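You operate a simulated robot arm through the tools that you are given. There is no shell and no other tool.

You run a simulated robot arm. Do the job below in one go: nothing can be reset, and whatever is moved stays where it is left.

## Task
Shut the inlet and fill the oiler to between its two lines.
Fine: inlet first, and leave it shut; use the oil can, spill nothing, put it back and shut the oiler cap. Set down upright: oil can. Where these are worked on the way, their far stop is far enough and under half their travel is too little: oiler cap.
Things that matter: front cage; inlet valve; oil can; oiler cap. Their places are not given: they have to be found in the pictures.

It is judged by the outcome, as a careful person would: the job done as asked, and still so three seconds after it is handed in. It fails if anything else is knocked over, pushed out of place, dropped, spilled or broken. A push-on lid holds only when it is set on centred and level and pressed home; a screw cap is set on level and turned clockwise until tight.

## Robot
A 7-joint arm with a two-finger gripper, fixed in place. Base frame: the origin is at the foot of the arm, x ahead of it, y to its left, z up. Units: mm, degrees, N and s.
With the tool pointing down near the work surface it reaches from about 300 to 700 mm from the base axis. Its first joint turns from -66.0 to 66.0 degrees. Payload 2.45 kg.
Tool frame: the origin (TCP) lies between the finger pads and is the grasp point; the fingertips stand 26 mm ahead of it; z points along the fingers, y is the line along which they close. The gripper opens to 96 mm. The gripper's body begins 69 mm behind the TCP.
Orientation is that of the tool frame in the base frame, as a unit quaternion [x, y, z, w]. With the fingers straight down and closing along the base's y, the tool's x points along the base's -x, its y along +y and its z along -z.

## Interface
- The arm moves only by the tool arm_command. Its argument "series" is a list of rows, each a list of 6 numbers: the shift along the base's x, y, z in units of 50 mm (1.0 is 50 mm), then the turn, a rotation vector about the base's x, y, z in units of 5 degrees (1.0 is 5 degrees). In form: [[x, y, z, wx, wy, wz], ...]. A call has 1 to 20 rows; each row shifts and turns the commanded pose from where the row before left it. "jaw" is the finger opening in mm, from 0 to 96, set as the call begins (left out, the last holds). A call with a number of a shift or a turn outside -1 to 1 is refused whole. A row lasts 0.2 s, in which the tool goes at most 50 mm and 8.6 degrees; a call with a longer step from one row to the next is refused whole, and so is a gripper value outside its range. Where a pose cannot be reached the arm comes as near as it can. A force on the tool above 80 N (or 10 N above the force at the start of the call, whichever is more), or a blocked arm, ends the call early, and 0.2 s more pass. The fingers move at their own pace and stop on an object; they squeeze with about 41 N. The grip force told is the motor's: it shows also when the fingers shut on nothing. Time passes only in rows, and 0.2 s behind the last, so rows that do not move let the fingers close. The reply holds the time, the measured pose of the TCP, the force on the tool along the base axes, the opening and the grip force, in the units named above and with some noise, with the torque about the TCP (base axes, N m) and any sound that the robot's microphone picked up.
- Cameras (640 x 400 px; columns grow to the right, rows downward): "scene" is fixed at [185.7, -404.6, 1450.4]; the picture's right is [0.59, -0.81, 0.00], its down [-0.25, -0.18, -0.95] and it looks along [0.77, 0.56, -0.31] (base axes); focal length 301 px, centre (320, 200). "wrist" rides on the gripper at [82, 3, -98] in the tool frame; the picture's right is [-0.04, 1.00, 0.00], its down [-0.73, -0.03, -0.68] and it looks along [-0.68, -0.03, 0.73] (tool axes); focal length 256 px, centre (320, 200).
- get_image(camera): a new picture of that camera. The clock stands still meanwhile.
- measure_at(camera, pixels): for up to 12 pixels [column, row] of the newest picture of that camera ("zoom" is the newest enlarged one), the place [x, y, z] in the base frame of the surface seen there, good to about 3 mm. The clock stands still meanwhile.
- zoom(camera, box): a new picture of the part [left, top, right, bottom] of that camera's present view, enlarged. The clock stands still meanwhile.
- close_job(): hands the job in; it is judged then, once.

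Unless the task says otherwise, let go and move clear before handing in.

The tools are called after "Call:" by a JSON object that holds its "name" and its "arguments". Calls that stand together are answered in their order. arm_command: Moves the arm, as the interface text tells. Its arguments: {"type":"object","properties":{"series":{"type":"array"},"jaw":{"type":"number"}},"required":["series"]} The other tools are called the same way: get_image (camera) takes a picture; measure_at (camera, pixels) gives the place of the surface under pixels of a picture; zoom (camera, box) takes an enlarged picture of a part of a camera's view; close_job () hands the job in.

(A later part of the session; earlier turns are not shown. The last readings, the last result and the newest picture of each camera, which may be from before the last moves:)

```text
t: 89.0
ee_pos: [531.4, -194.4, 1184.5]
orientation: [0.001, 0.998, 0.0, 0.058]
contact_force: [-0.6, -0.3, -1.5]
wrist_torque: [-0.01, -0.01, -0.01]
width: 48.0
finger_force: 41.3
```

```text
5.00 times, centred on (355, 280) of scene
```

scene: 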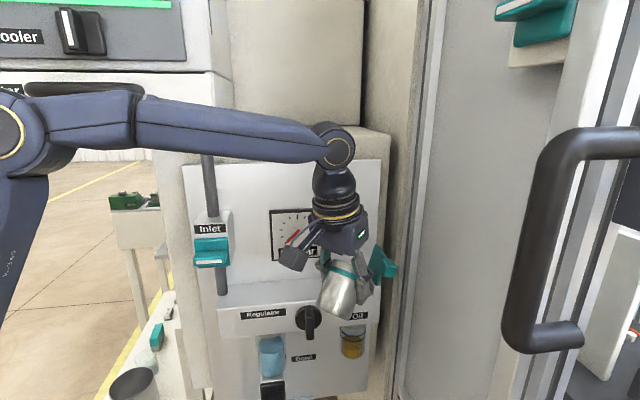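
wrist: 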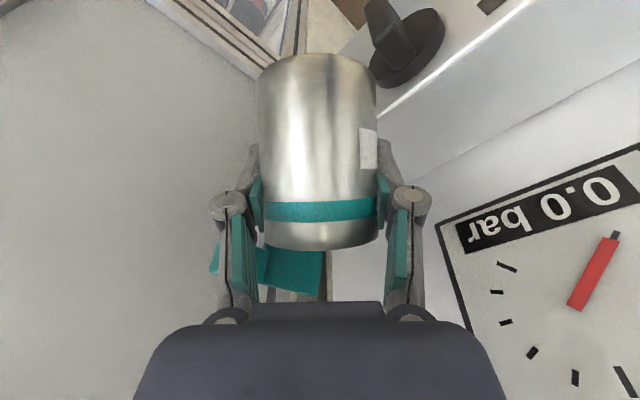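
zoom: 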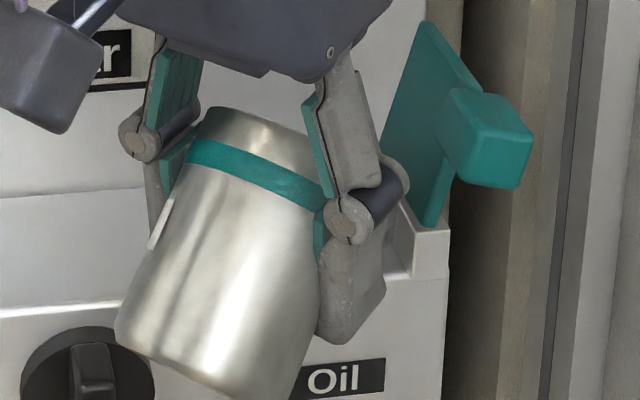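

No flow yet at 45°. I'll nudge the lip 3 mm further over the funnel and tilt 3° more, then look at the level.

Call:
{"name": "arm_command", "arguments": {"series": [[0.03, 0, 0.012, 0, 0.2, 0], [0.03, 0, 0.012, 0, 0.2, 0], [0.02, 0, 0.012, 0, 0.2, 0], [0, 0, 0, 0, 0, 0]]}}

Call:
{"name": "zoom", "arguments": {"camera": "scene", "box": [330, 315, 380, 370]}}

Call:
{"name": "zoom", "arguments": {"camera": "scene", "box": [300, 240, 410, 320]}}

```text
t: 90.0
ee_pos: [534.5, -195.0, 1187.0]
orientation: [0.002, 0.999, 0.001, 0.033]
contact_force: [-6.3, -4.7, 2.8]
wrist_torque: [-0.07, 0.06, -0.04]
width: 47.9
finger_force: 41.3
```

```text
7.27 times, centred on (355, 342) of scene
```

zoom: 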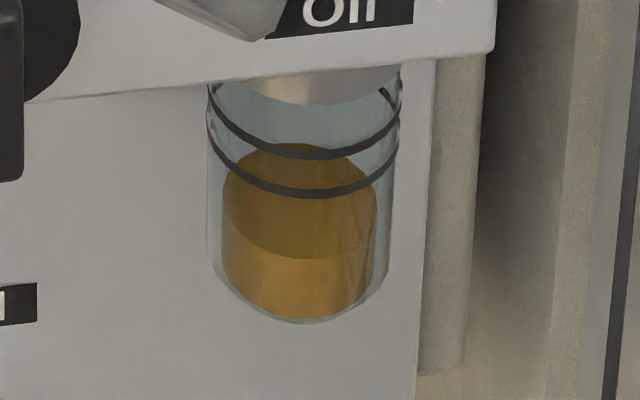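

```text
5.00 times, centred on (355, 280) of scene
```

zoom: 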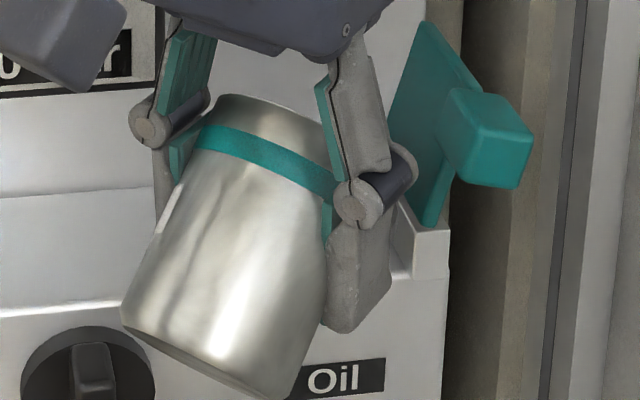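

A light contact appeared: force (-6,-5,+3) N. The can's lower left edge at zoom (125,325) may be near the regulator knob; I'll raise 10 mm right away without tilting and look closely.

Call:
{"name": "arm_command", "arguments": {"series": [[0, 0, 0.1, 0, 0, 0], [0, 0, 0.1, 0, 0, 0], [0, 0, 0, 0, 0, 0]]}}

Call:
{"name": "zoom", "arguments": {"camera": "scene", "box": [290, 250, 400, 340]}}

Call:
{"name": "zoom", "arguments": {"camera": "scene", "box": [330, 315, 380, 370]}}

Call:
{"name": "get_image", "arguments": {"camera": "wrist"}}

```text
t: 90.8
ee_pos: [536.1, -193.2, 1196.8]
orientation: [0.002, 0.999, 0.0, 0.033]
contact_force: [-0.7, 0.3, -1.2]
wrist_torque: [0.01, 0.02, -0.02]
width: 48.1
finger_force: 40.6
```

```text
4.44 times, centred on (345, 295) of scene
```

zoom: 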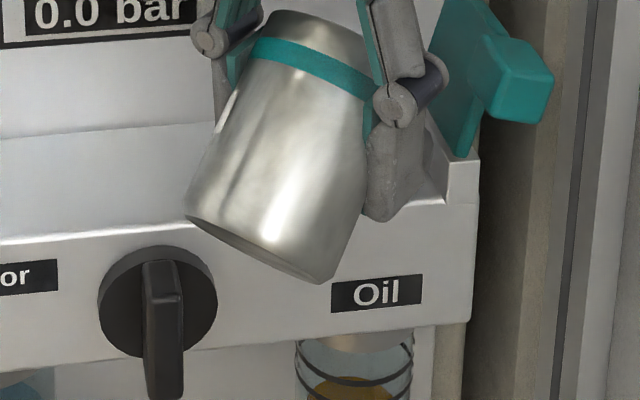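

```text
7.27 times, centred on (355, 342) of scene
```

zoom: 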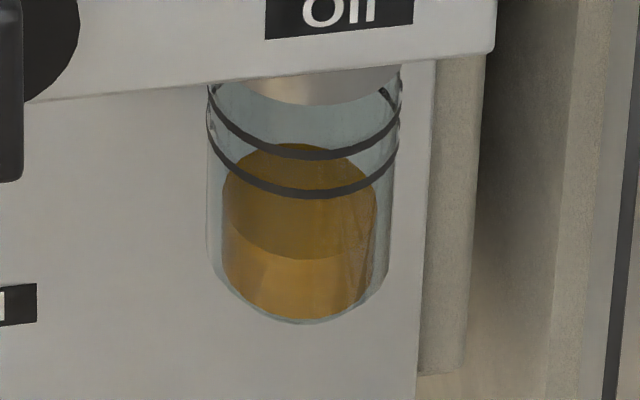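

```text
taken
```

wrist: 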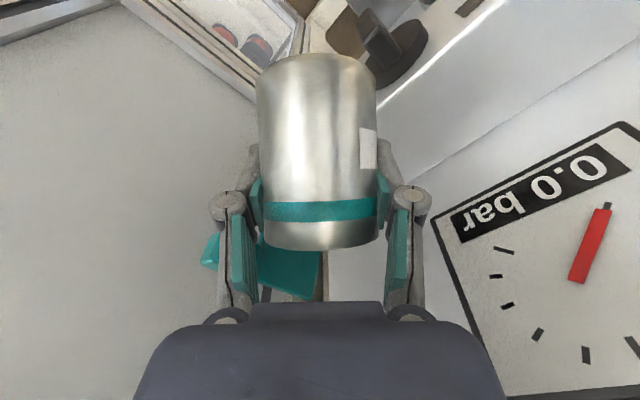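

Raising cleared the contact; the knob and lid are unmoved and the glass level unchanged. I'll measure the can's edges in the wrist view to know exactly where its lip is.

Call:
{"name": "measure_at", "arguments": {"camera": "wrist", "pixels": [[320, 244], [320, 235], [320, 210], [320, 150], [320, 100], [320, 65], [280, 235], [360, 235], [262, 150], [374, 150], [290, 215], [350, 215]]}}

Call:
{"name": "measure_at", "arguments": {"camera": "scene", "pixels": [[345, 270], [335, 300], [340, 310], [330, 305], [350, 315], [355, 300], [360, 280], [325, 295], [312, 318], [308, 335], [380, 285], [300, 318]]}}

```text
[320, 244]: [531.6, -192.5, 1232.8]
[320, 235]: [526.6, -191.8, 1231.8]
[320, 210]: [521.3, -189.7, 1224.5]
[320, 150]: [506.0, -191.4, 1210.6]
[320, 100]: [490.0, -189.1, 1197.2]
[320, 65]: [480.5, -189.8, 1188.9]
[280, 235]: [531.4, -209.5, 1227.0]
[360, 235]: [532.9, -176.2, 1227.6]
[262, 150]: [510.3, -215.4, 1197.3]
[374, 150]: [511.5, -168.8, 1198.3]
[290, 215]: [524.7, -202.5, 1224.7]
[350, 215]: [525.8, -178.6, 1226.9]
```

```text
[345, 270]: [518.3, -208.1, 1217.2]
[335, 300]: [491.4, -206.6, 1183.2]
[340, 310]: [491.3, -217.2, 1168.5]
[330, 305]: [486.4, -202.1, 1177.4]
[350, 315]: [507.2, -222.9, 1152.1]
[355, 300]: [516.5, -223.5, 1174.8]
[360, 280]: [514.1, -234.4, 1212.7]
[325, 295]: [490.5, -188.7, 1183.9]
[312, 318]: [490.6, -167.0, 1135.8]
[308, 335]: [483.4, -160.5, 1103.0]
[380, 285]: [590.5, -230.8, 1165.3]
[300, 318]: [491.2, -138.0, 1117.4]
```

The lip works out at about (566,-193,1194), 30 mm above the rim and 9 mm short of the funnel's centre, which suits a slow stream. I'll keep this height and tilt 2° more.

Call:
{"name": "arm_command", "arguments": {"series": [[0, 0, 0.012, 0, 0.2, 0], [0, 0, 0.012, 0, 0.2, 0], [0, 0, 0, 0, 0, 0]]}}

Call:
{"name": "zoom", "arguments": {"camera": "scene", "box": [330, 315, 380, 370]}}

Call:
{"name": "zoom", "arguments": {"camera": "scene", "box": [300, 240, 410, 320]}}

```text
t: 91.7
ee_pos: [535.8, -192.9, 1197.1]
orientation: [0.002, 1.0, 0.001, 0.015]
contact_force: [-0.6, 0.7, -1.8]
wrist_torque: [0.05, -0.03, 0.01]
width: 48.0
finger_force: 41.0
```

```text
7.27 times, centred on (355, 342) of scene
```

zoom: 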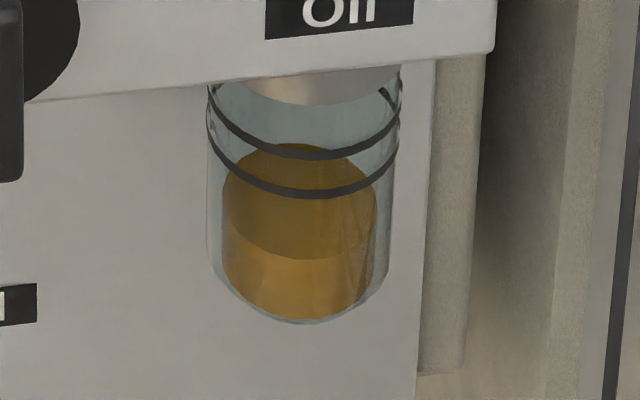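

```text
5.00 times, centred on (355, 280) of scene
```

zoom: 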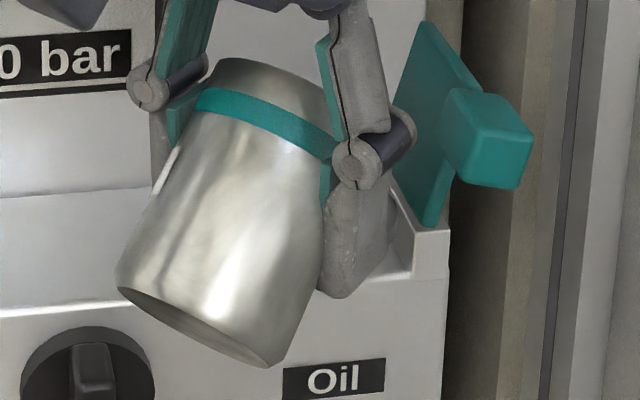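

Still no change at 50°. Two more degrees.

Call:
{"name": "arm_command", "arguments": {"series": [[0, 0, 0.012, 0, 0.2, 0], [0, 0, 0.012, 0, 0.2, 0], [0, 0, 0, 0, 0, 0]]}}

Call:
{"name": "zoom", "arguments": {"camera": "scene", "box": [330, 315, 380, 370]}}

Call:
{"name": "zoom", "arguments": {"camera": "scene", "box": [300, 240, 410, 320]}}

```text
t: 92.5
ee_pos: [536.3, -191.6, 1199.1]
orientation: [0.001, 1.0, 0.002, -0.002]
contact_force: [-0.5, 0.1, -2.2]
wrist_torque: [-0.02, -0.03, -0.01]
width: 47.6
finger_force: 40.8
```

```text
7.27 times, centred on (355, 342) of scene
```

zoom: 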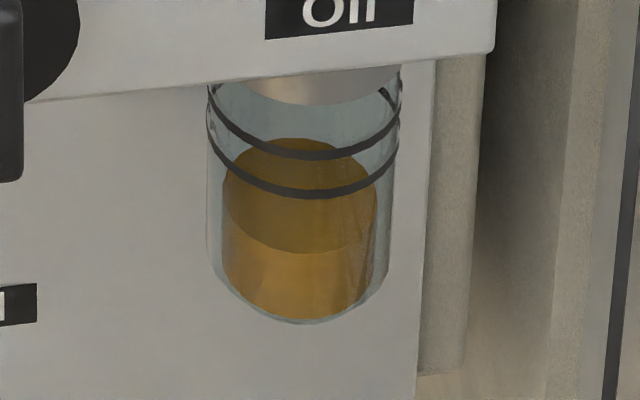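

```text
5.00 times, centred on (355, 280) of scene
```

zoom: 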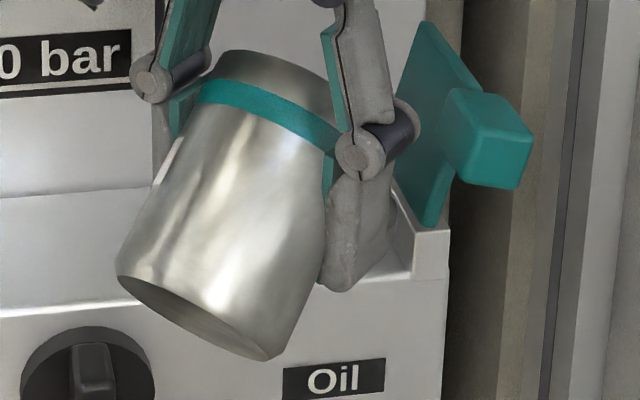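

Flow has begun: the oil surface in the glass rose about 2 mm at 52°. I'll hold this tilt for a second and see where it settles.

Call:
{"name": "arm_command", "arguments": {"series": [[0, 0, 0, 0, 0, 0], [0, 0, 0, 0, 0, 0], [0, 0, 0, 0, 0, 0], [0, 0, 0, 0, 0, 0], [0, 0, 0, 0, 0, 0]]}}

Call:
{"name": "zoom", "arguments": {"camera": "scene", "box": [330, 315, 380, 370]}}

Call:
{"name": "get_image", "arguments": {"camera": "scene"}}

```text
t: 93.7
ee_pos: [536.7, -193.0, 1199.7]
orientation: [0.002, 1.0, 0.001, -0.002]
contact_force: [0.3, 0.4, -0.9]
wrist_torque: [0.0, -0.02, 0.0]
width: 47.9
finger_force: 40.6
```

```text
7.27 times, centred on (355, 342) of scene
```

zoom: 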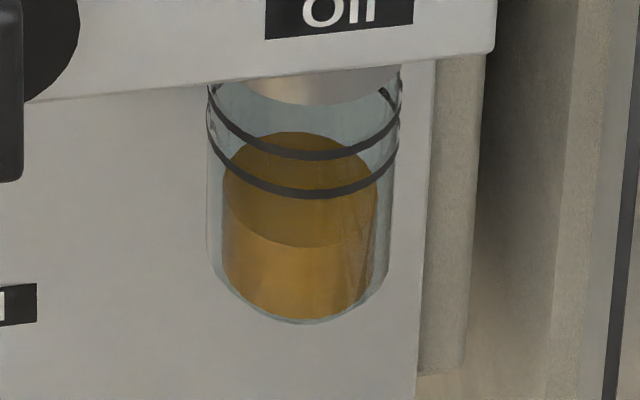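

```text
taken
```

scene: 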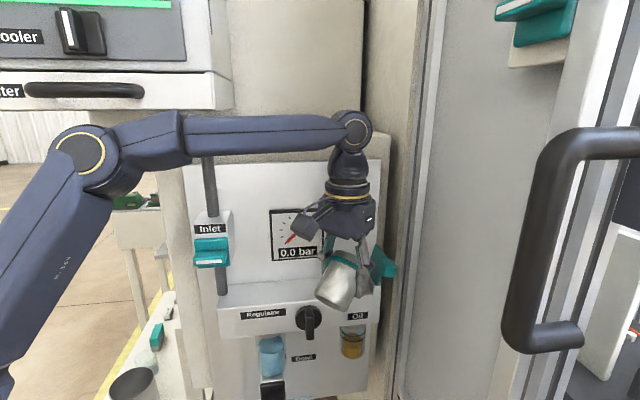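

The level keeps rising slowly (surface ellipse now 132–247). I'll hold a further two seconds and measure the surface height.

Call:
{"name": "arm_command", "arguments": {"series": [[0, 0, 0, 0, 0, 0], [0, 0, 0, 0, 0, 0], [0, 0, 0, 0, 0, 0], [0, 0, 0, 0, 0, 0], [0, 0, 0, 0, 0, 0], [0, 0, 0, 0, 0, 0], [0, 0, 0, 0, 0, 0], [0, 0, 0, 0, 0, 0], [0, 0, 0, 0, 0, 0], [0, 0, 0, 0, 0, 0]]}}

Call:
{"name": "zoom", "arguments": {"camera": "scene", "box": [330, 315, 380, 370]}}

Call:
{"name": "measure_at", "arguments": {"camera": "zoom", "pixels": [[300, 215], [280, 205], [320, 210], [300, 185], [270, 220], [300, 230], [340, 205], [260, 200]]}}

```text
t: 95.8
ee_pos: [535.4, -193.5, 1199.0]
orientation: [0.002, 1.0, 0.0, -0.001]
contact_force: [0.8, 0.1, -1.7]
wrist_torque: [0.01, -0.03, 0.01]
width: 48.0
finger_force: 40.5
```

```text
7.27 times, centred on (355, 342) of scene
```

zoom: 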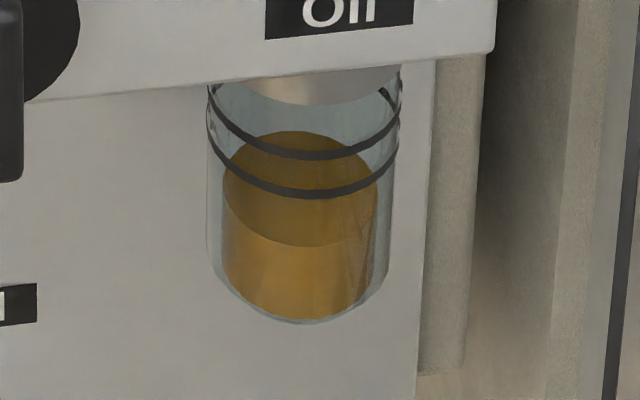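

```text
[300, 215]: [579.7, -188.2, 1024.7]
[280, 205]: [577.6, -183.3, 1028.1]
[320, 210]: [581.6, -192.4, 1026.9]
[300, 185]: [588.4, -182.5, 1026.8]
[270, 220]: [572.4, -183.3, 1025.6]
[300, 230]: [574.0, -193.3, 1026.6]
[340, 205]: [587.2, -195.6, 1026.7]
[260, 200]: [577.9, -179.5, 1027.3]
```

It settled at z≈1026.5, so each degree gives roughly 2 mm. I'll tilt 4° more, slowly at half a degree per row, then hold.

Call:
{"name": "arm_command", "arguments": {"series": [[0, 0, 0.006, 0, 0.1, 0], [0, 0, 0.006, 0, 0.1, 0], [0, 0, 0.006, 0, 0.1, 0], [0, 0, 0.006, 0, 0.1, 0], [0, 0, 0.006, 0, 0.1, 0], [0, 0, 0.006, 0, 0.1, 0], [0, 0, 0.006, 0, 0.1, 0], [0, 0, 0.006, 0, 0.1, 0], [0, 0, 0, 0, 0, 0], [0, 0, 0, 0, 0, 0], [0, 0, 0, 0, 0, 0], [0, 0, 0, 0, 0, 0], [0, 0, 0, 0, 0, 0], [0, 0, 0, 0, 0, 0], [0, 0, 0, 0, 0, 0], [0, 0, 0, 0, 0, 0]]}}

Call:
{"name": "zoom", "arguments": {"camera": "scene", "box": [330, 315, 380, 370]}}

Call:
{"name": "measure_at", "arguments": {"camera": "zoom", "pixels": [[300, 205], [280, 200], [320, 205], [300, 180], [270, 205], [300, 215], [340, 200], [260, 190]]}}

Call:
{"name": "zoom", "arguments": {"camera": "scene", "box": [300, 240, 410, 320]}}

```text
t: 99.2
ee_pos: [536.5, -192.8, 1200.3]
orientation: [0.002, 0.999, 0.0, -0.037]
contact_force: [-1.0, 0.1, -1.6]
wrist_torque: [-0.02, -0.05, 0.01]
width: 47.5
finger_force: 41.0
```

```text
7.27 times, centred on (355, 342) of scene
```

zoom: 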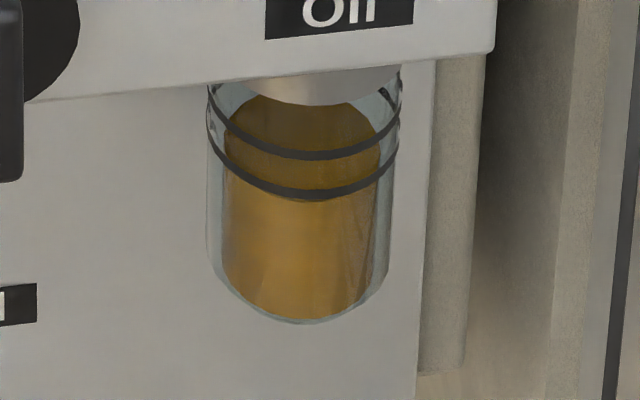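

```text
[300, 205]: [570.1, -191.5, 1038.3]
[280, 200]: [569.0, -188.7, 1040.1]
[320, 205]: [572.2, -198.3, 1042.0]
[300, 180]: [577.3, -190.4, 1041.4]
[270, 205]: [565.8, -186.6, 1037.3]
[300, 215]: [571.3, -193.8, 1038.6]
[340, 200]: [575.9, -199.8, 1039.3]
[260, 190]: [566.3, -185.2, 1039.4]
```

```text
5.00 times, centred on (355, 280) of scene
```

zoom: 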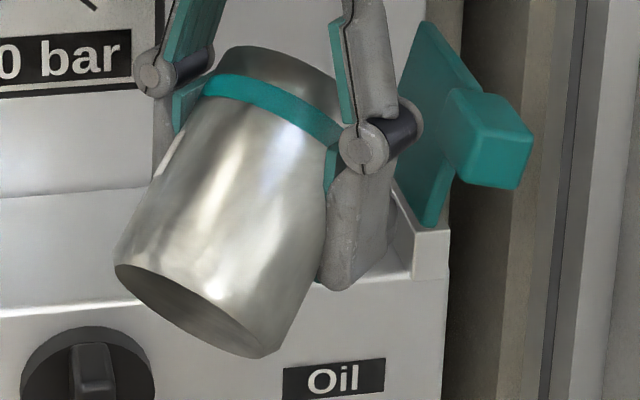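

The level jumped to about z 1041, just below the lower line (1044.5). I'll hold to check it has settled before adding the rest.

Call:
{"name": "arm_command", "arguments": {"series": [[0, 0, 0, 0, 0, 0], [0, 0, 0, 0, 0, 0], [0, 0, 0, 0, 0, 0], [0, 0, 0, 0, 0, 0], [0, 0, 0, 0, 0, 0]]}}

Call:
{"name": "zoom", "arguments": {"camera": "scene", "box": [330, 315, 380, 370]}}

Call:
{"name": "measure_at", "arguments": {"camera": "zoom", "pixels": [[300, 170], [280, 175], [320, 175], [300, 120], [270, 130], [340, 130], [260, 170], [350, 170], [320, 140], [290, 140]]}}

```text
t: 100.5
ee_pos: [536.2, -193.7, 1201.0]
orientation: [0.002, 0.999, 0.0, -0.037]
contact_force: [0.5, 0.1, -1.2]
wrist_torque: [0.02, -0.02, 0.02]
width: 47.8
finger_force: 41.1
```

```text
7.27 times, centred on (355, 342) of scene
```

zoom: 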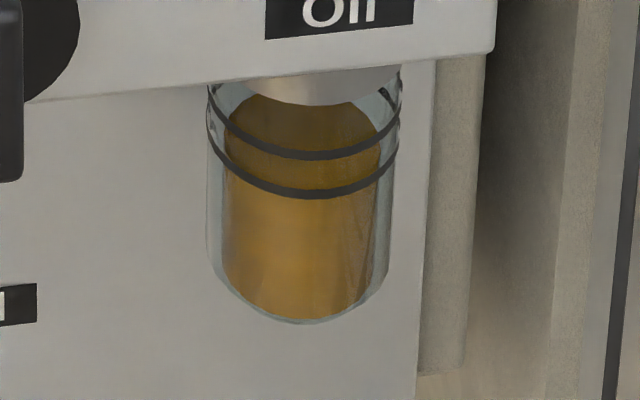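

```text
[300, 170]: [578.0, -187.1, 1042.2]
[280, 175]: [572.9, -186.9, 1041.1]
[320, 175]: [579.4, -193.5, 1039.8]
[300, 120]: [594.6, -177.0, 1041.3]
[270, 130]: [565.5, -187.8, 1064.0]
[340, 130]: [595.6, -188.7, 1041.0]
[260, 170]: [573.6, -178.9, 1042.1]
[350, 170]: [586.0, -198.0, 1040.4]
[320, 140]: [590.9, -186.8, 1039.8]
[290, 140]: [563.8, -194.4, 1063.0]
```

Settled at z≈1041. At ~3.6 mm per degree I need about +10 mm, so I'll tilt 2.5° more, slowly, and hold.

Call:
{"name": "arm_command", "arguments": {"series": [[0, 0, 0.006, 0, 0.1, 0], [0, 0, 0.006, 0, 0.1, 0], [0, 0, 0.006, 0, 0.1, 0], [0, 0, 0.006, 0, 0.1, 0], [0, 0, 0.006, 0, 0.1, 0], [0, 0, 0, 0, 0, 0], [0, 0, 0, 0, 0, 0], [0, 0, 0, 0, 0, 0], [0, 0, 0, 0, 0, 0], [0, 0, 0, 0, 0, 0], [0, 0, 0, 0, 0, 0], [0, 0, 0, 0, 0, 0], [0, 0, 0, 0, 0, 0]]}}

Call:
{"name": "zoom", "arguments": {"camera": "scene", "box": [330, 315, 380, 370]}}

Call:
{"name": "measure_at", "arguments": {"camera": "zoom", "pixels": [[300, 175], [280, 170], [320, 172], [300, 120], [330, 120], [340, 135], [260, 160], [350, 165], [320, 140], [305, 195], [305, 157]]}}

```text
t: 103.2
ee_pos: [537.9, -195.0, 1201.3]
orientation: [0.001, 0.998, 0.0, -0.058]
contact_force: [0.4, 0.3, -2.1]
wrist_torque: [-0.02, -0.05, 0.02]
width: 47.9
finger_force: 41.3
```

```text
7.27 times, centred on (355, 342) of scene
```

zoom: 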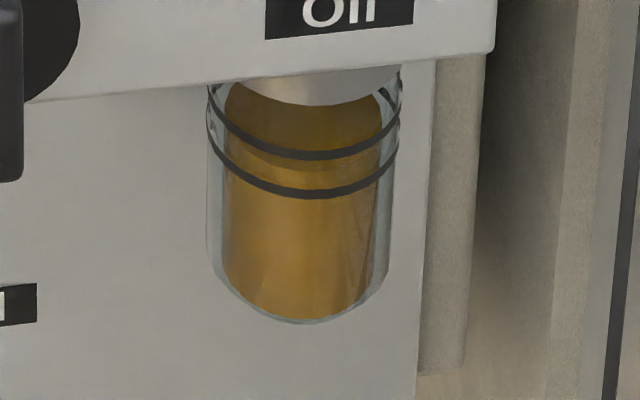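

```text
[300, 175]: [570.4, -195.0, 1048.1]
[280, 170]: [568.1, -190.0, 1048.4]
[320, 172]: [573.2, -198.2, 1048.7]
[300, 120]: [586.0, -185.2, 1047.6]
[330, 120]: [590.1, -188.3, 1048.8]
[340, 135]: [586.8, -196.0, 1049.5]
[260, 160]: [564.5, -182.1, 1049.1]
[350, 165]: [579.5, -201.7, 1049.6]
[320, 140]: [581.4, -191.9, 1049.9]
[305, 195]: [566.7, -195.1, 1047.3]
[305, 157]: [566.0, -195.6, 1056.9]
```

The level is now about z 1049, just above the lower line (≈1046); the middle of the band is about 1053. A last 1.3° should centre it.

Call:
{"name": "arm_command", "arguments": {"series": [[0, 0, 0.006, 0, 0.1, 0], [0, 0, 0.006, 0, 0.1, 0], [0, 0, 0.004, 0, 0.06, 0], [0, 0, 0, 0, 0, 0], [0, 0, 0, 0, 0, 0], [0, 0, 0, 0, 0, 0], [0, 0, 0, 0, 0, 0], [0, 0, 0, 0, 0, 0], [0, 0, 0, 0, 0, 0], [0, 0, 0, 0, 0, 0], [0, 0, 0, 0, 0, 0]]}}

Call:
{"name": "zoom", "arguments": {"camera": "scene", "box": [330, 315, 380, 370]}}

Call:
{"name": "measure_at", "arguments": {"camera": "zoom", "pixels": [[290, 165], [275, 160], [320, 165], [300, 120], [330, 120], [340, 135], [350, 140], [320, 140], [305, 194], [305, 196], [305, 156], [305, 158]]}}

```text
t: 105.7
ee_pos: [536.9, -194.5, 1202.3]
orientation: [0.003, 0.998, 0.0, -0.069]
contact_force: [1.6, 0.3, -1.3]
wrist_torque: [-0.02, 0.0, 0.01]
width: 47.9
finger_force: 41.2
```

```text
7.27 times, centred on (355, 342) of scene
```

zoom: 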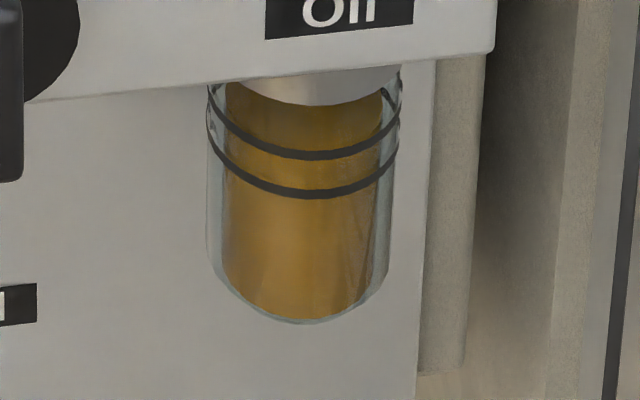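

```text
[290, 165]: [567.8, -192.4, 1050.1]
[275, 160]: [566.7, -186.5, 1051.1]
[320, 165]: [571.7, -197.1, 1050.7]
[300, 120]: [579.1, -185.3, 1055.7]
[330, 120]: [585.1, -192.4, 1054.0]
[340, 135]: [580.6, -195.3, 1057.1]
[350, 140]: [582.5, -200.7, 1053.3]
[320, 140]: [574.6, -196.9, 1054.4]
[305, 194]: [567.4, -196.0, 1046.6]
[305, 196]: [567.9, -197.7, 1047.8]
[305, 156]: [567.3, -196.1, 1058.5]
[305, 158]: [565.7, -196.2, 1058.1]
```

The surface measures z≈1055, between the lower line (≈1047) and upper line (≈1058). That's in the band, so I'll tilt back now, keeping the lip over the funnel.

Call:
{"name": "arm_command", "arguments": {"series": [[0, 0, 0, 0, -0.8, 0], [0, 0, 0, 0, -1.0, 0], [0, 0, 0, 0, -1.0, 0], [0, 0, 0, 0, -1.0, 0], [0, 0, 0.05, 0, -0.8, 0], [0, 0, 0.05, 0, -0.4, 0], [0, 0, 0, 0, 0, 0], [0, 0, 0, 0, 0, 0]]}}

Call:
{"name": "zoom", "arguments": {"camera": "scene", "box": [330, 315, 380, 370]}}

Call:
{"name": "zoom", "arguments": {"camera": "scene", "box": [290, 220, 410, 320]}}

```text
t: 107.5
ee_pos: [535.3, -194.8, 1206.4]
orientation: [0.002, 0.989, 0.001, 0.149]
contact_force: [-0.2, 0.7, -1.2]
wrist_torque: [-0.02, -0.02, 0.01]
width: 48.2
finger_force: 40.9
```

```text
7.27 times, centred on (355, 342) of scene
```

zoom: 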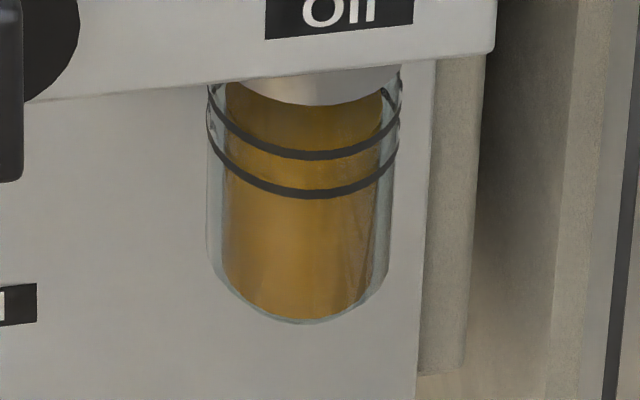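

```text
4.00 times, centred on (350, 270) of scene
```

zoom: 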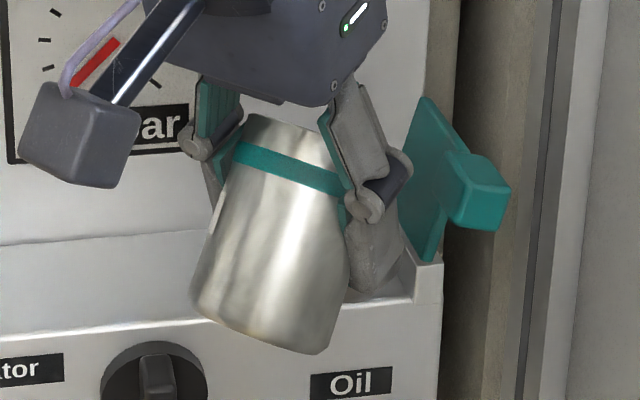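

The level holds in the band and the can is back to 35° tilt. I'll raise clear of the funnel, then bring it upright while backing off.

Call:
{"name": "arm_command", "arguments": {"series": [[0, 0, 0.2, 0, 0, 0], [0, 0, 0.3, 0, 0, 0], [0, 0, 0.3, 0, 0, 0], [0, 0, 0.15, 0, -0.4, 0], [-0.15, 0, 0, 0, -0.9, 0], [-0.2, 0, 0, 0, -1.0, 0], [-0.2, 0, 0, 0, -1.0, 0], [-0.2, 0, 0, 0, -1.0, 0], [-0.2, 0, 0, 0, -1.0, 0], [-0.15, 0, 0, 0, -1.0, 0], [0, 0, 0, 0, -0.66, 0], [0, 0, 0, 0, 0, 0]]}}

Call:
{"name": "get_image", "arguments": {"camera": "scene"}}

Call:
{"name": "zoom", "arguments": {"camera": "scene", "box": [330, 315, 380, 370]}}

Call:
{"name": "measure_at", "arguments": {"camera": "zoom", "pixels": [[290, 140], [275, 140], [310, 120], [300, 125], [330, 125], [340, 135], [350, 140], [320, 140], [305, 194], [305, 196], [305, 156], [305, 158]]}}

Call:
{"name": "zoom", "arguments": {"camera": "scene", "box": [280, 200, 420, 310]}}

```text
t: 110.0
ee_pos: [480.3, -193.9, 1254.1]
orientation: [0.001, 0.899, 0.001, 0.438]
contact_force: [0.8, 0.4, -2.1]
wrist_torque: [0.0, 0.0, 0.0]
width: 48.0
finger_force: 40.7
```

```text
taken
```

scene: 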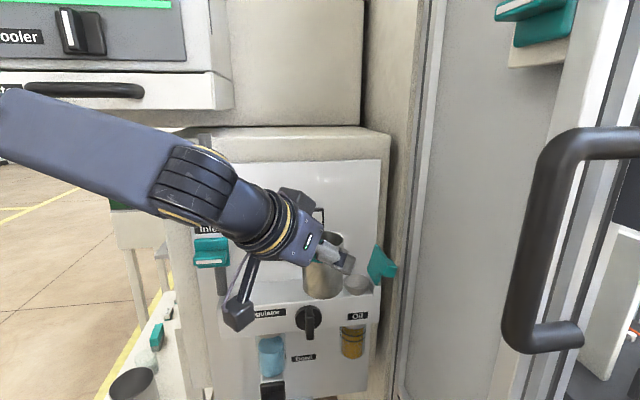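

```text
7.27 times, centred on (355, 342) of scene
```

zoom: 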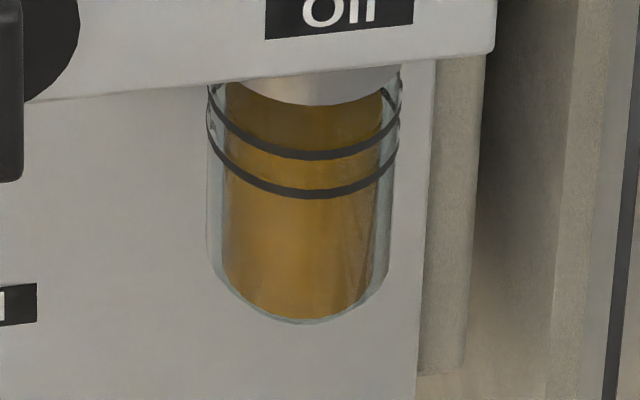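

```text
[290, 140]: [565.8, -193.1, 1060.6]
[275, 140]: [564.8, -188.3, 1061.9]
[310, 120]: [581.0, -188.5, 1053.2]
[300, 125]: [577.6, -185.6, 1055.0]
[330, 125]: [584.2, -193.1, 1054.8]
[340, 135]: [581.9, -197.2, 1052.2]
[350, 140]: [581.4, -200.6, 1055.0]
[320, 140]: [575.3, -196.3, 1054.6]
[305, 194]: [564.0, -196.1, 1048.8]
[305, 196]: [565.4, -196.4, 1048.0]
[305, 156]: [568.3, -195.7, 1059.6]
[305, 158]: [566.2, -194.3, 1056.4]
```

```text
3.64 times, centred on (350, 255) of scene
```

zoom: 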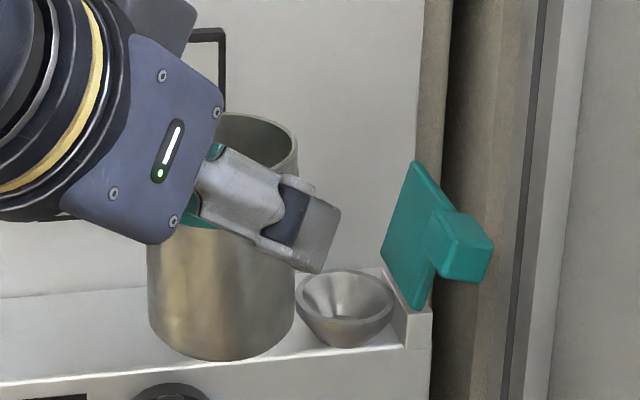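

The level reads z≈1054, mid-band between the lines (≈1047.5 and ≈1058), and there's no oil on the header. Now I'll carry the can back along the same path, first turning back to heading 45°.

Call:
{"name": "arm_command", "arguments": {"series": [[-0.12, 0.06, -0.04, 0, 0, 0.6], [-0.18, 0.07, -0.05, 0, 0, 0.9], [-0.2, 0.075, -0.05, 0, 0, 1.0], [-0.2, 0.075, -0.05, 0, 0, 1.0], [-0.2, 0.075, -0.05, 0, 0, 1.0], [-0.2, 0.075, -0.05, 0, 0, 1.0], [-0.2, 0.075, -0.05, 0, 0, 1.0], [-0.2, 0.075, -0.05, 0, 0, 1.0], [-0.18, 0.07, -0.04, 0, 0, 0.9], [-0.12, 0.05, -0.03, 0, 0, 0.6], [0, 0, 0, 0, 0, 0]]}}

```text
t: 112.5
ee_pos: [391.4, -157.8, 1232.9]
orientation: [-0.344, 0.831, 0.169, 0.403]
contact_force: [0.4, 0.6, -1.7]
wrist_torque: [0.02, 0.02, -0.02]
width: 47.9
finger_force: 41.5
```

The can is at (391,-158,1233), heading 45°, upright. Next: back left and down to about (324,-72,1172), heading 68°.

Call:
{"name": "arm_command", "arguments": {"series": [[-0.2, 0.27, -0.19, 0, 0, 0.7], [-0.25, 0.33, -0.21, 0, 0, 0.85], [-0.25, 0.33, -0.22, 0, 0, 0.85], [-0.25, 0.33, -0.22, 0, 0, 0.85], [-0.22, 0.3, -0.21, 0, 0, 0.8], [-0.17, 0.16, -0.16, 0, 0, 0.5], [0, 0, 0, 0, 0, 0]]}}

Call:
{"name": "get_image", "arguments": {"camera": "wrist"}}

```text
t: 114.0
ee_pos: [324.3, -72.8, 1170.4]
orientation: [-0.501, 0.747, 0.245, 0.361]
contact_force: [0.2, 0.1, -1.2]
wrist_torque: [0.01, -0.03, 0.02]
width: 47.7
finger_force: 41.3
```

```text
taken
```

wrist: 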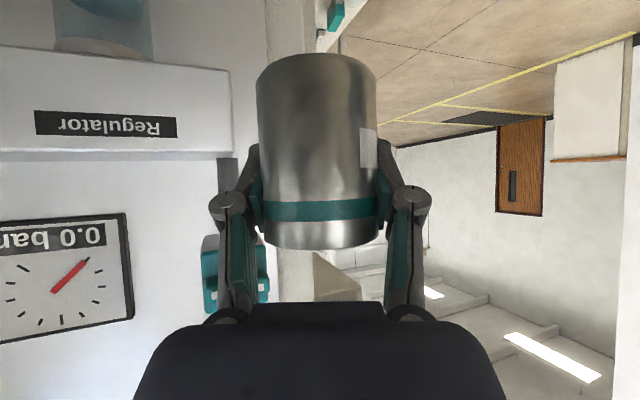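

On the same track as before; the view matches. Next: left past the front to (329,50,1130), heading 80°.

Call:
{"name": "arm_command", "arguments": {"series": [[0.02, 0.4, -0.14, 0, 0, 0.3], [0.03, 0.45, -0.14, 0, 0, 0.5], [0.02, 0.45, -0.14, 0, 0, 0.5], [0.02, 0.45, -0.14, 0, 0, 0.5], [0.01, 0.4, -0.14, 0, 0, 0.4], [0, 0.3, -0.1, 0, 0, 0.2], [0, 0, 0, 0, 0, 0]]}}

```text
t: 115.7
ee_pos: [328.1, 48.9, 1131.7]
orientation: [-0.576, 0.691, 0.28, 0.334]
contact_force: [-1.3, -0.4, -1.5]
wrist_torque: [0.0, -0.01, 0.02]
width: 48.0
finger_force: 40.5
```

Tracking exactly. Next: round the cabinet corner to (344,141,1112).

Call:
{"name": "arm_command", "arguments": {"series": [[0.01, 0.27, -0.06, 0, 0, 0], [0.03, 0.33, -0.06, 0, 0, -0.05], [0.05, 0.35, -0.07, 0, 0, -0.1], [0.07, 0.35, -0.07, 0, 0, -0.1], [0.08, 0.3, -0.07, 0, 0, -0.1], [0.08, 0.24, -0.06, 0, 0, -0.05], [0, 0, 0, 0, 0, 0]]}}

```text
t: 117.2
ee_pos: [345.5, 143.7, 1112.1]
orientation: [-0.564, 0.701, 0.275, 0.339]
contact_force: [0.2, 0.8, -2.2]
wrist_torque: [0.0, 0.05, 0.02]
width: 47.9
finger_force: 41.0
```

The can is round the corner at (345,144,1112), upright. Next: out to (387,202,1089), heading 70°, then toward (437,238,1045), heading 65°.

Call:
{"name": "arm_command", "arguments": {"series": [[0.12, 0.16, -0.05, 0, 0, -0.2], [0.17, 0.21, -0.08, 0, 0, -0.3], [0.18, 0.23, -0.08, 0, 0, -0.3], [0.18, 0.23, -0.08, 0, 0, -0.3], [0.17, 0.2, -0.08, 0, 0, -0.3], [0.12, 0.13, -0.08, 0, 0, -0.2], [0.15, 0.12, -0.12, 0, 0, -0.15], [0.22, 0.16, -0.18, 0, 0, -0.2], [0.25, 0.18, -0.2, 0, 0, -0.25], [0.22, 0.15, -0.2, 0, 0, -0.25], [0.16, 0.12, -0.18, 0, 0, -0.15], [0, 0, 0, 0, 0, 0]]}}

Call:
{"name": "get_image", "arguments": {"camera": "scene"}}

Call:
{"name": "get_image", "arguments": {"camera": "wrist"}}

```text
t: 119.8
ee_pos: [441.9, 237.4, 1043.9]
orientation: [-0.48, 0.76, 0.235, 0.368]
contact_force: [0.4, 0.2, -1.4]
wrist_torque: [-0.01, 0.01, -0.02]
width: 47.7
finger_force: 40.5
```

```text
taken
```

scene: 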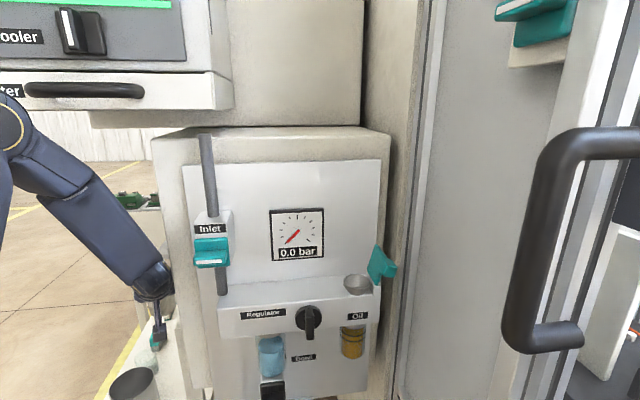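

```text
taken
```

wrist: 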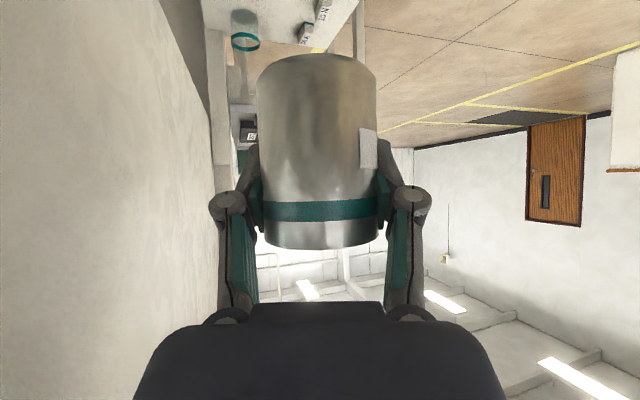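

Good, matches the outbound pose. I'll follow the outbound track: first to (437,256,~990), heading 53°, which keeps the wrist camera clear of the post.

Call:
{"name": "arm_command", "arguments": {"series": [[-0.03, 0.09, -0.05, 0, 0, -0.5], [-0.03, 0.1, -0.1, 0, 0, -0.6], [-0.02, 0.1, -0.2, 0, 0, -0.6], [-0.02, 0.08, -0.25, 0, 0, -0.5], [0, 0, -0.25, 0, 0, -0.2], [0, 0, -0.2, 0, 0, 0], [0, 0, 0, 0, 0, 0]]}}

Call:
{"name": "get_image", "arguments": {"camera": "scene"}}

```text
t: 121.5
ee_pos: [436.4, 255.4, 991.4]
orientation: [-0.399, 0.806, 0.195, 0.391]
contact_force: [0.3, -0.1, -1.2]
wrist_torque: [-0.02, -0.01, -0.01]
width: 48.0
finger_force: 40.9
```

```text
taken
```

scene: 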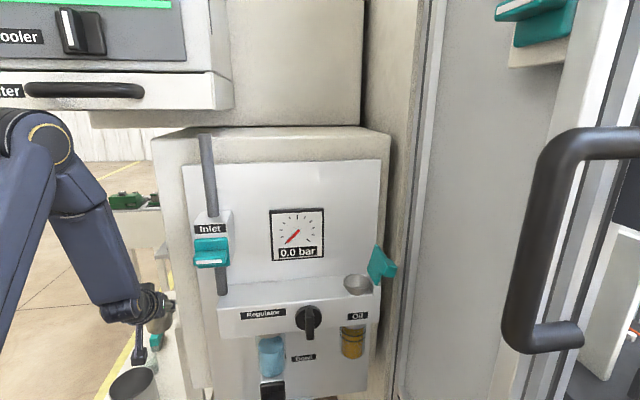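

On track. Next: out to above the can's old spot, (502,299), heading 40°, lowering a bit so the elbow stays below the drawer.

Call:
{"name": "arm_command", "arguments": {"series": [[0.2, 0.13, -0.08, 0, 0, -0.4], [0.25, 0.16, -0.1, 0, 0, -0.5], [0.25, 0.16, -0.1, 0, 0, -0.5], [0.25, 0.16, -0.1, 0, 0, -0.5], [0.22, 0.15, -0.1, 0, 0, -0.4], [0.15, 0.11, -0.1, 0, 0, -0.2], [0, 0, -0.1, 0, 0, 0], [0, 0, 0, 0, 0, 0]]}}

Call:
{"name": "get_image", "arguments": {"camera": "scene"}}

Call:
{"name": "get_image", "arguments": {"camera": "wrist"}}

```text
t: 123.2
ee_pos: [501.0, 299.5, 958.1]
orientation: [-0.308, 0.845, 0.152, 0.41]
contact_force: [0.2, -0.2, -1.6]
wrist_torque: [-0.01, 0.02, 0.0]
width: 47.9
finger_force: 40.8
```

```text
taken
```

scene: 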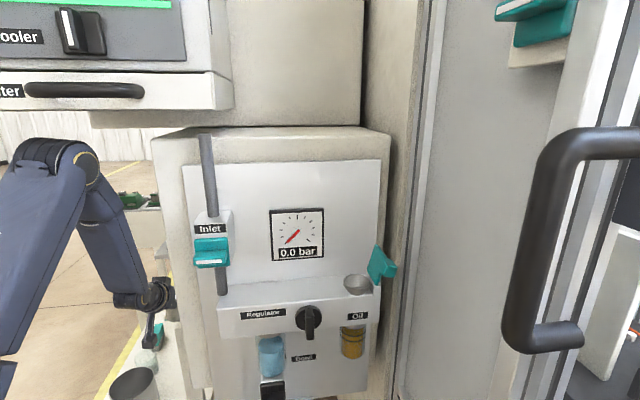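

```text
taken
```

wrist: 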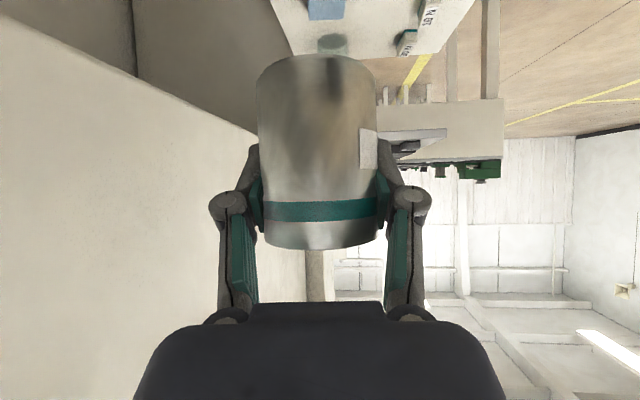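

Orientation is identical to the grasp, so the can is upright. I'll lower it most of the way, to about 12 mm above the table contact height.

Call:
{"name": "arm_command", "arguments": {"series": [[0.02, 0, -0.25, 0, 0, 0], [0.02, 0, -0.4, 0, 0, 0], [0, 0, -0.45, 0, 0, 0], [0, 0, -0.45, 0, 0, 0], [0, 0, -0.45, 0, 0, 0], [0, 0, -0.45, 0, 0, 0], [0, 0, -0.4, 0, 0, 0], [0, 0, -0.35, 0, 0, 0], [0, 0, -0.2, 0, 0, 0], [0, 0, -0.1, 0, 0, 0], [0, 0, 0, 0, 0, 0]]}}

Call:
{"name": "get_image", "arguments": {"camera": "wrist"}}

```text
t: 125.7
ee_pos: [504.3, 299.0, 783.9]
orientation: [-0.309, 0.845, 0.151, 0.409]
contact_force: [-0.3, 0.0, -2.4]
wrist_torque: [-0.01, 0.0, 0.01]
width: 47.8
finger_force: 40.8
```

```text
taken
```

wrist: 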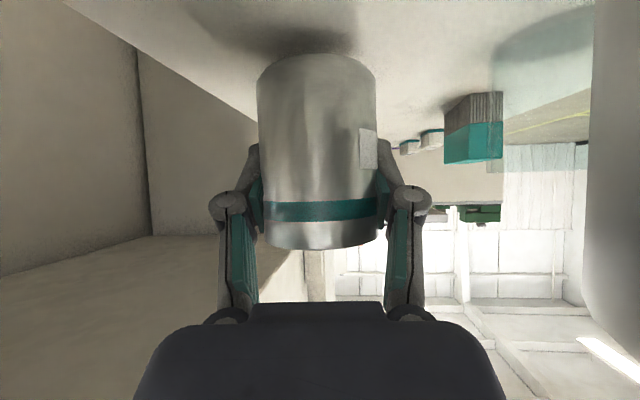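

The can hangs just above the table. Lowering slowly, 1 mm a row, until the force shows touch-down.

Call:
{"name": "arm_command", "arguments": {"series": [[0, 0, -0.04, 0, 0, 0], [0, 0, -0.04, 0, 0, 0], [0, 0, -0.04, 0, 0, 0], [0, 0, -0.04, 0, 0, 0], [0, 0, -0.03, 0, 0, 0], [0, 0, -0.02, 0, 0, 0], [0, 0, -0.02, 0, 0, 0], [0, 0, 0, 0, 0, 0]]}}

```text
t: 127.5
ee_pos: [504.8, 298.4, 772.0]
orientation: [-0.308, 0.845, 0.151, 0.41]
contact_force: [-0.1, 0.7, -1.3]
wrist_torque: [0.01, 0.0, -0.01]
width: 48.0
finger_force: 40.6
```

Call:
{"name": "arm_command", "arguments": {"series": [[0, 0, -0.02, 0, 0, 0], [0, 0, -0.02, 0, 0, 0], [0, 0, 0, 0, 0, 0]]}}

Call:
{"name": "get_image", "arguments": {"camera": "wrist"}}

```text
t: 128.2
ee_pos: [504.1, 299.1, 770.2]
orientation: [-0.308, 0.844, 0.153, 0.412]
contact_force: [-6.3, -2.8, 18.5]
wrist_torque: [-0.21, 0.72, 0.08]
width: 48.0
finger_force: 41.0
```

```text
taken
```

wrist: 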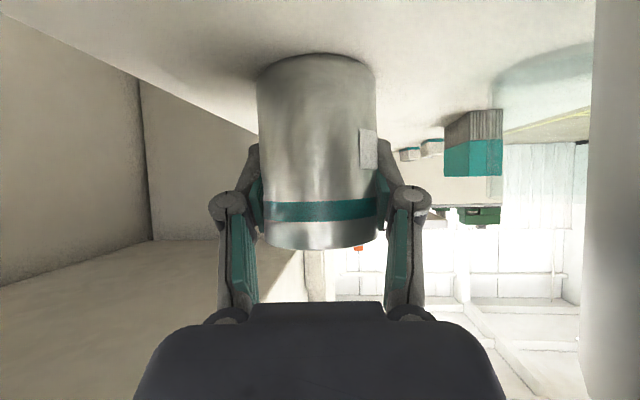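

Touch-down: 18.5 N upward at the same height as when I picked it up. I'll ease the pressure by a fraction of a millimetre and open the fingers.

Call:
{"name": "arm_command", "arguments": {"series": [[0, 0, 0.014, 0, 0, 0], [0, 0, 0, 0, 0, 0]]}}

Call:
{"name": "arm_command", "arguments": {"series": [[0, 0, 0, 0, 0, 0], [0, 0, 0, 0, 0, 0], [0, 0, 0, 0, 0, 0], [0, 0, 0, 0, 0, 0]], "jaw": 78}}

Call:
{"name": "get_image", "arguments": {"camera": "wrist"}}

```text
t: 128.8
ee_pos: [505.0, 297.3, 771.9]
orientation: [-0.308, 0.845, 0.152, 0.41]
contact_force: [1.7, 1.5, 4.0]
wrist_torque: [0.16, 0.08, -0.03]
width: 47.9
finger_force: 41.3
```

```text
t: 129.8
ee_pos: [505.0, 297.9, 770.5]
orientation: [-0.309, 0.845, 0.152, 0.41]
contact_force: [-1.0, 0.0, -0.4]
wrist_torque: [0.0, 0.01, 0.02]
width: 78.0
finger_force: 0.1
```

```text
taken
```

wrist: 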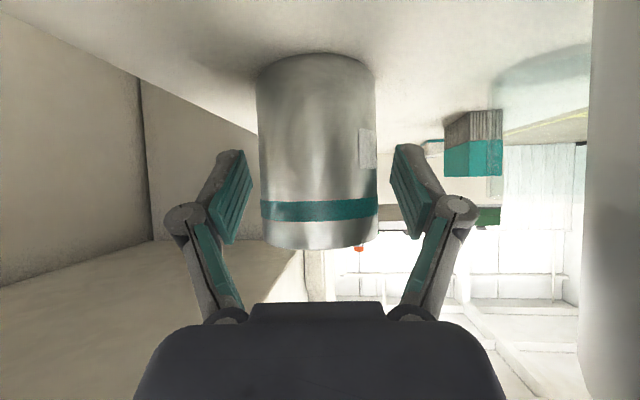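

The can stands upright and free, with even gaps at both fingers. I'll raise straight up off it.

Call:
{"name": "arm_command", "arguments": {"series": [[0, 0, 0.2, 0, 0, 0], [0, 0, 0.3, 0, 0, 0], [0, 0, 0.4, 0, 0, 0], [0, 0, 0.4, 0, 0, 0], [0, 0, 0.5, 0, 0, 0], [0, 0, 0.5, 0, 0, 0], [0, 0, 0.5, 0, 0, 0], [0, 0, 0.5, 0, 0, 0], [0, 0, 0, 0, 0, 0]]}}

Call:
{"name": "get_image", "arguments": {"camera": "wrist"}}

Call:
{"name": "zoom", "arguments": {"camera": "scene", "box": [60, 230, 240, 400]}}

```text
t: 131.8
ee_pos: [505.8, 298.9, 934.7]
orientation: [-0.308, 0.845, 0.152, 0.41]
contact_force: [0.7, 0.3, 0.1]
wrist_torque: [0.0, -0.05, -0.02]
width: 78.0
finger_force: 0.1
```

```text
taken
```

wrist: 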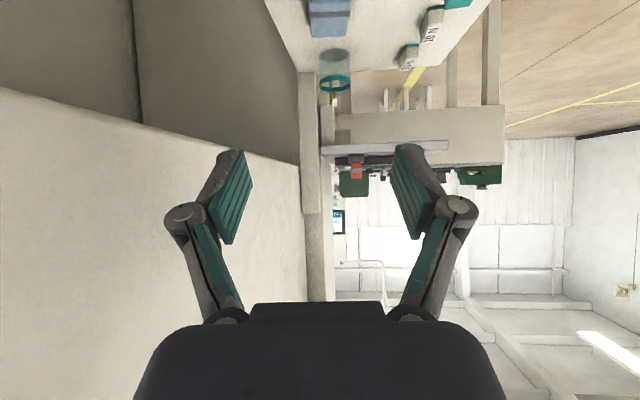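

```text
2.35 times, centred on (150, 315) of scene
```

zoom: 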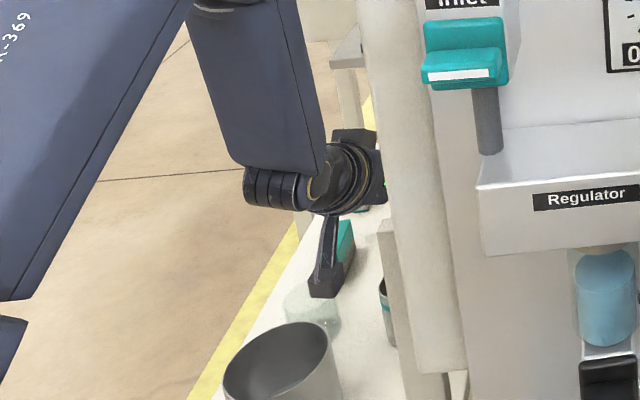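

The can is standing in its place behind the post. Now I'll retreat by the way I came in, pitching the tool back down.

Call:
{"name": "arm_command", "arguments": {"series": [[-0.345, -0.32, 0.4, -0.608, 0.724, 0], [-0.345, -0.32, 0.42, -0.608, 0.724, 0], [-0.345, -0.32, 0.44, -0.608, 0.724, 0], [-0.345, -0.32, 0.44, -0.608, 0.724, 0], [-0.345, -0.32, 0.42, -0.608, 0.724, 0], [-0.345, -0.32, 0.42, -0.608, 0.724, 0], [-0.277, -0.257, 0.03, -0.608, 0.724, 0], [-0.277, -0.257, 0.03, -0.608, 0.724, 0], [-0.277, -0.257, 0.03, -0.608, 0.724, 0], [-0.277, -0.257, 0.03, -0.608, 0.724, 0], [-0.277, -0.257, 0.03, -0.608, 0.724, 0], [-0.277, -0.257, 0.03, 0, 0, 1.0], [0, 0, 0, 0, 0, 0]]}}

Call:
{"name": "get_image", "arguments": {"camera": "wrist"}}

Call:
{"name": "get_image", "arguments": {"camera": "scene"}}

```text
t: 134.7
ee_pos: [317.3, 126.3, 1072.5]
orientation: [-0.383, 0.924, 0.001, -0.002]
contact_force: [0.5, -0.4, -0.9]
wrist_torque: [0.01, -0.05, 0.03]
width: 78.1
finger_force: 0.0
```

```text
taken
```

wrist: 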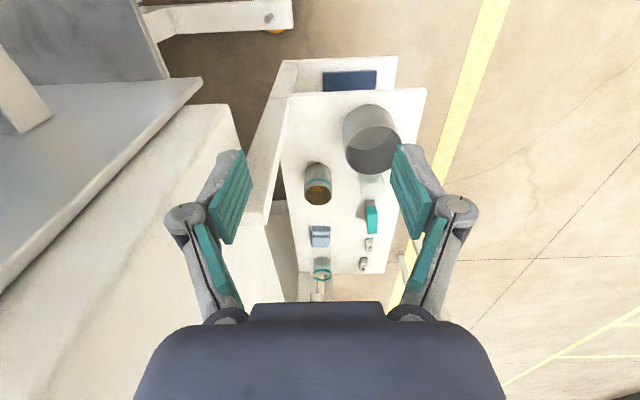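

```text
taken
```

scene: 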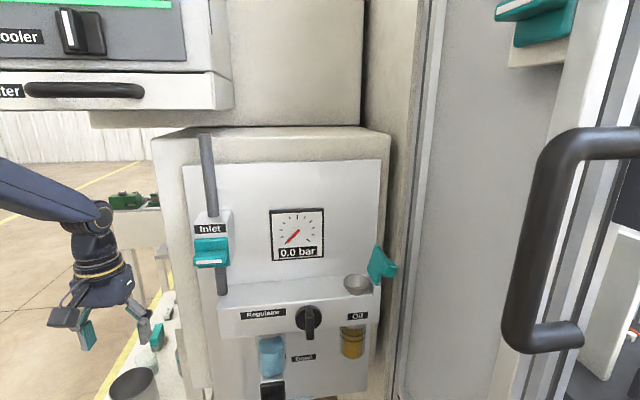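

The can sits upright in its spot at (318,185) and everything else on the table looks unchanged. Now back to the panel to shut the oiler lid, along the earlier path.

Call:
{"name": "arm_command", "arguments": {"series": [[0.007, -0.5, 0.33, 0, 0, 0], [0.007, -0.6, 0.38, 0, 0, 0], [0.007, -0.6, 0.38, 0, 0, 0], [0.007, -0.65, 0.38, 0, 0, 0], [0.007, -0.65, 0.4, 0, 0, 0], [0.044, -0.6, 0.6, 0, 0, 0], [0.044, -0.5, 0.75, 0, 0, 0], [0.044, -0.4, 0.8, 0, 0, 0], [0.044, -0.4, 0.8, 0, 0, 0], [0.044, -0.4, 0.6, 0, 0, 0], [0, 0, 0, 0, 0, 0]]}}

Call:
{"name": "get_image", "arguments": {"camera": "scene"}}

```text
t: 137.1
ee_pos: [330.3, -139.5, 1346.0]
orientation: [-0.383, 0.924, 0.002, -0.004]
contact_force: [0.2, -0.3, -0.5]
wrist_torque: [0.0, -0.01, 0.0]
width: 77.9
finger_force: 0.1
```

```text
taken
```

scene: 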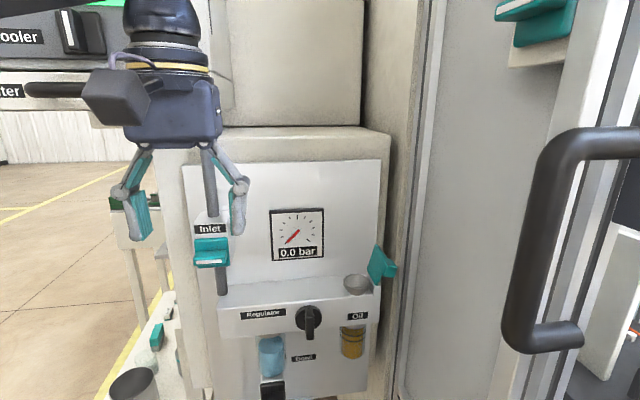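

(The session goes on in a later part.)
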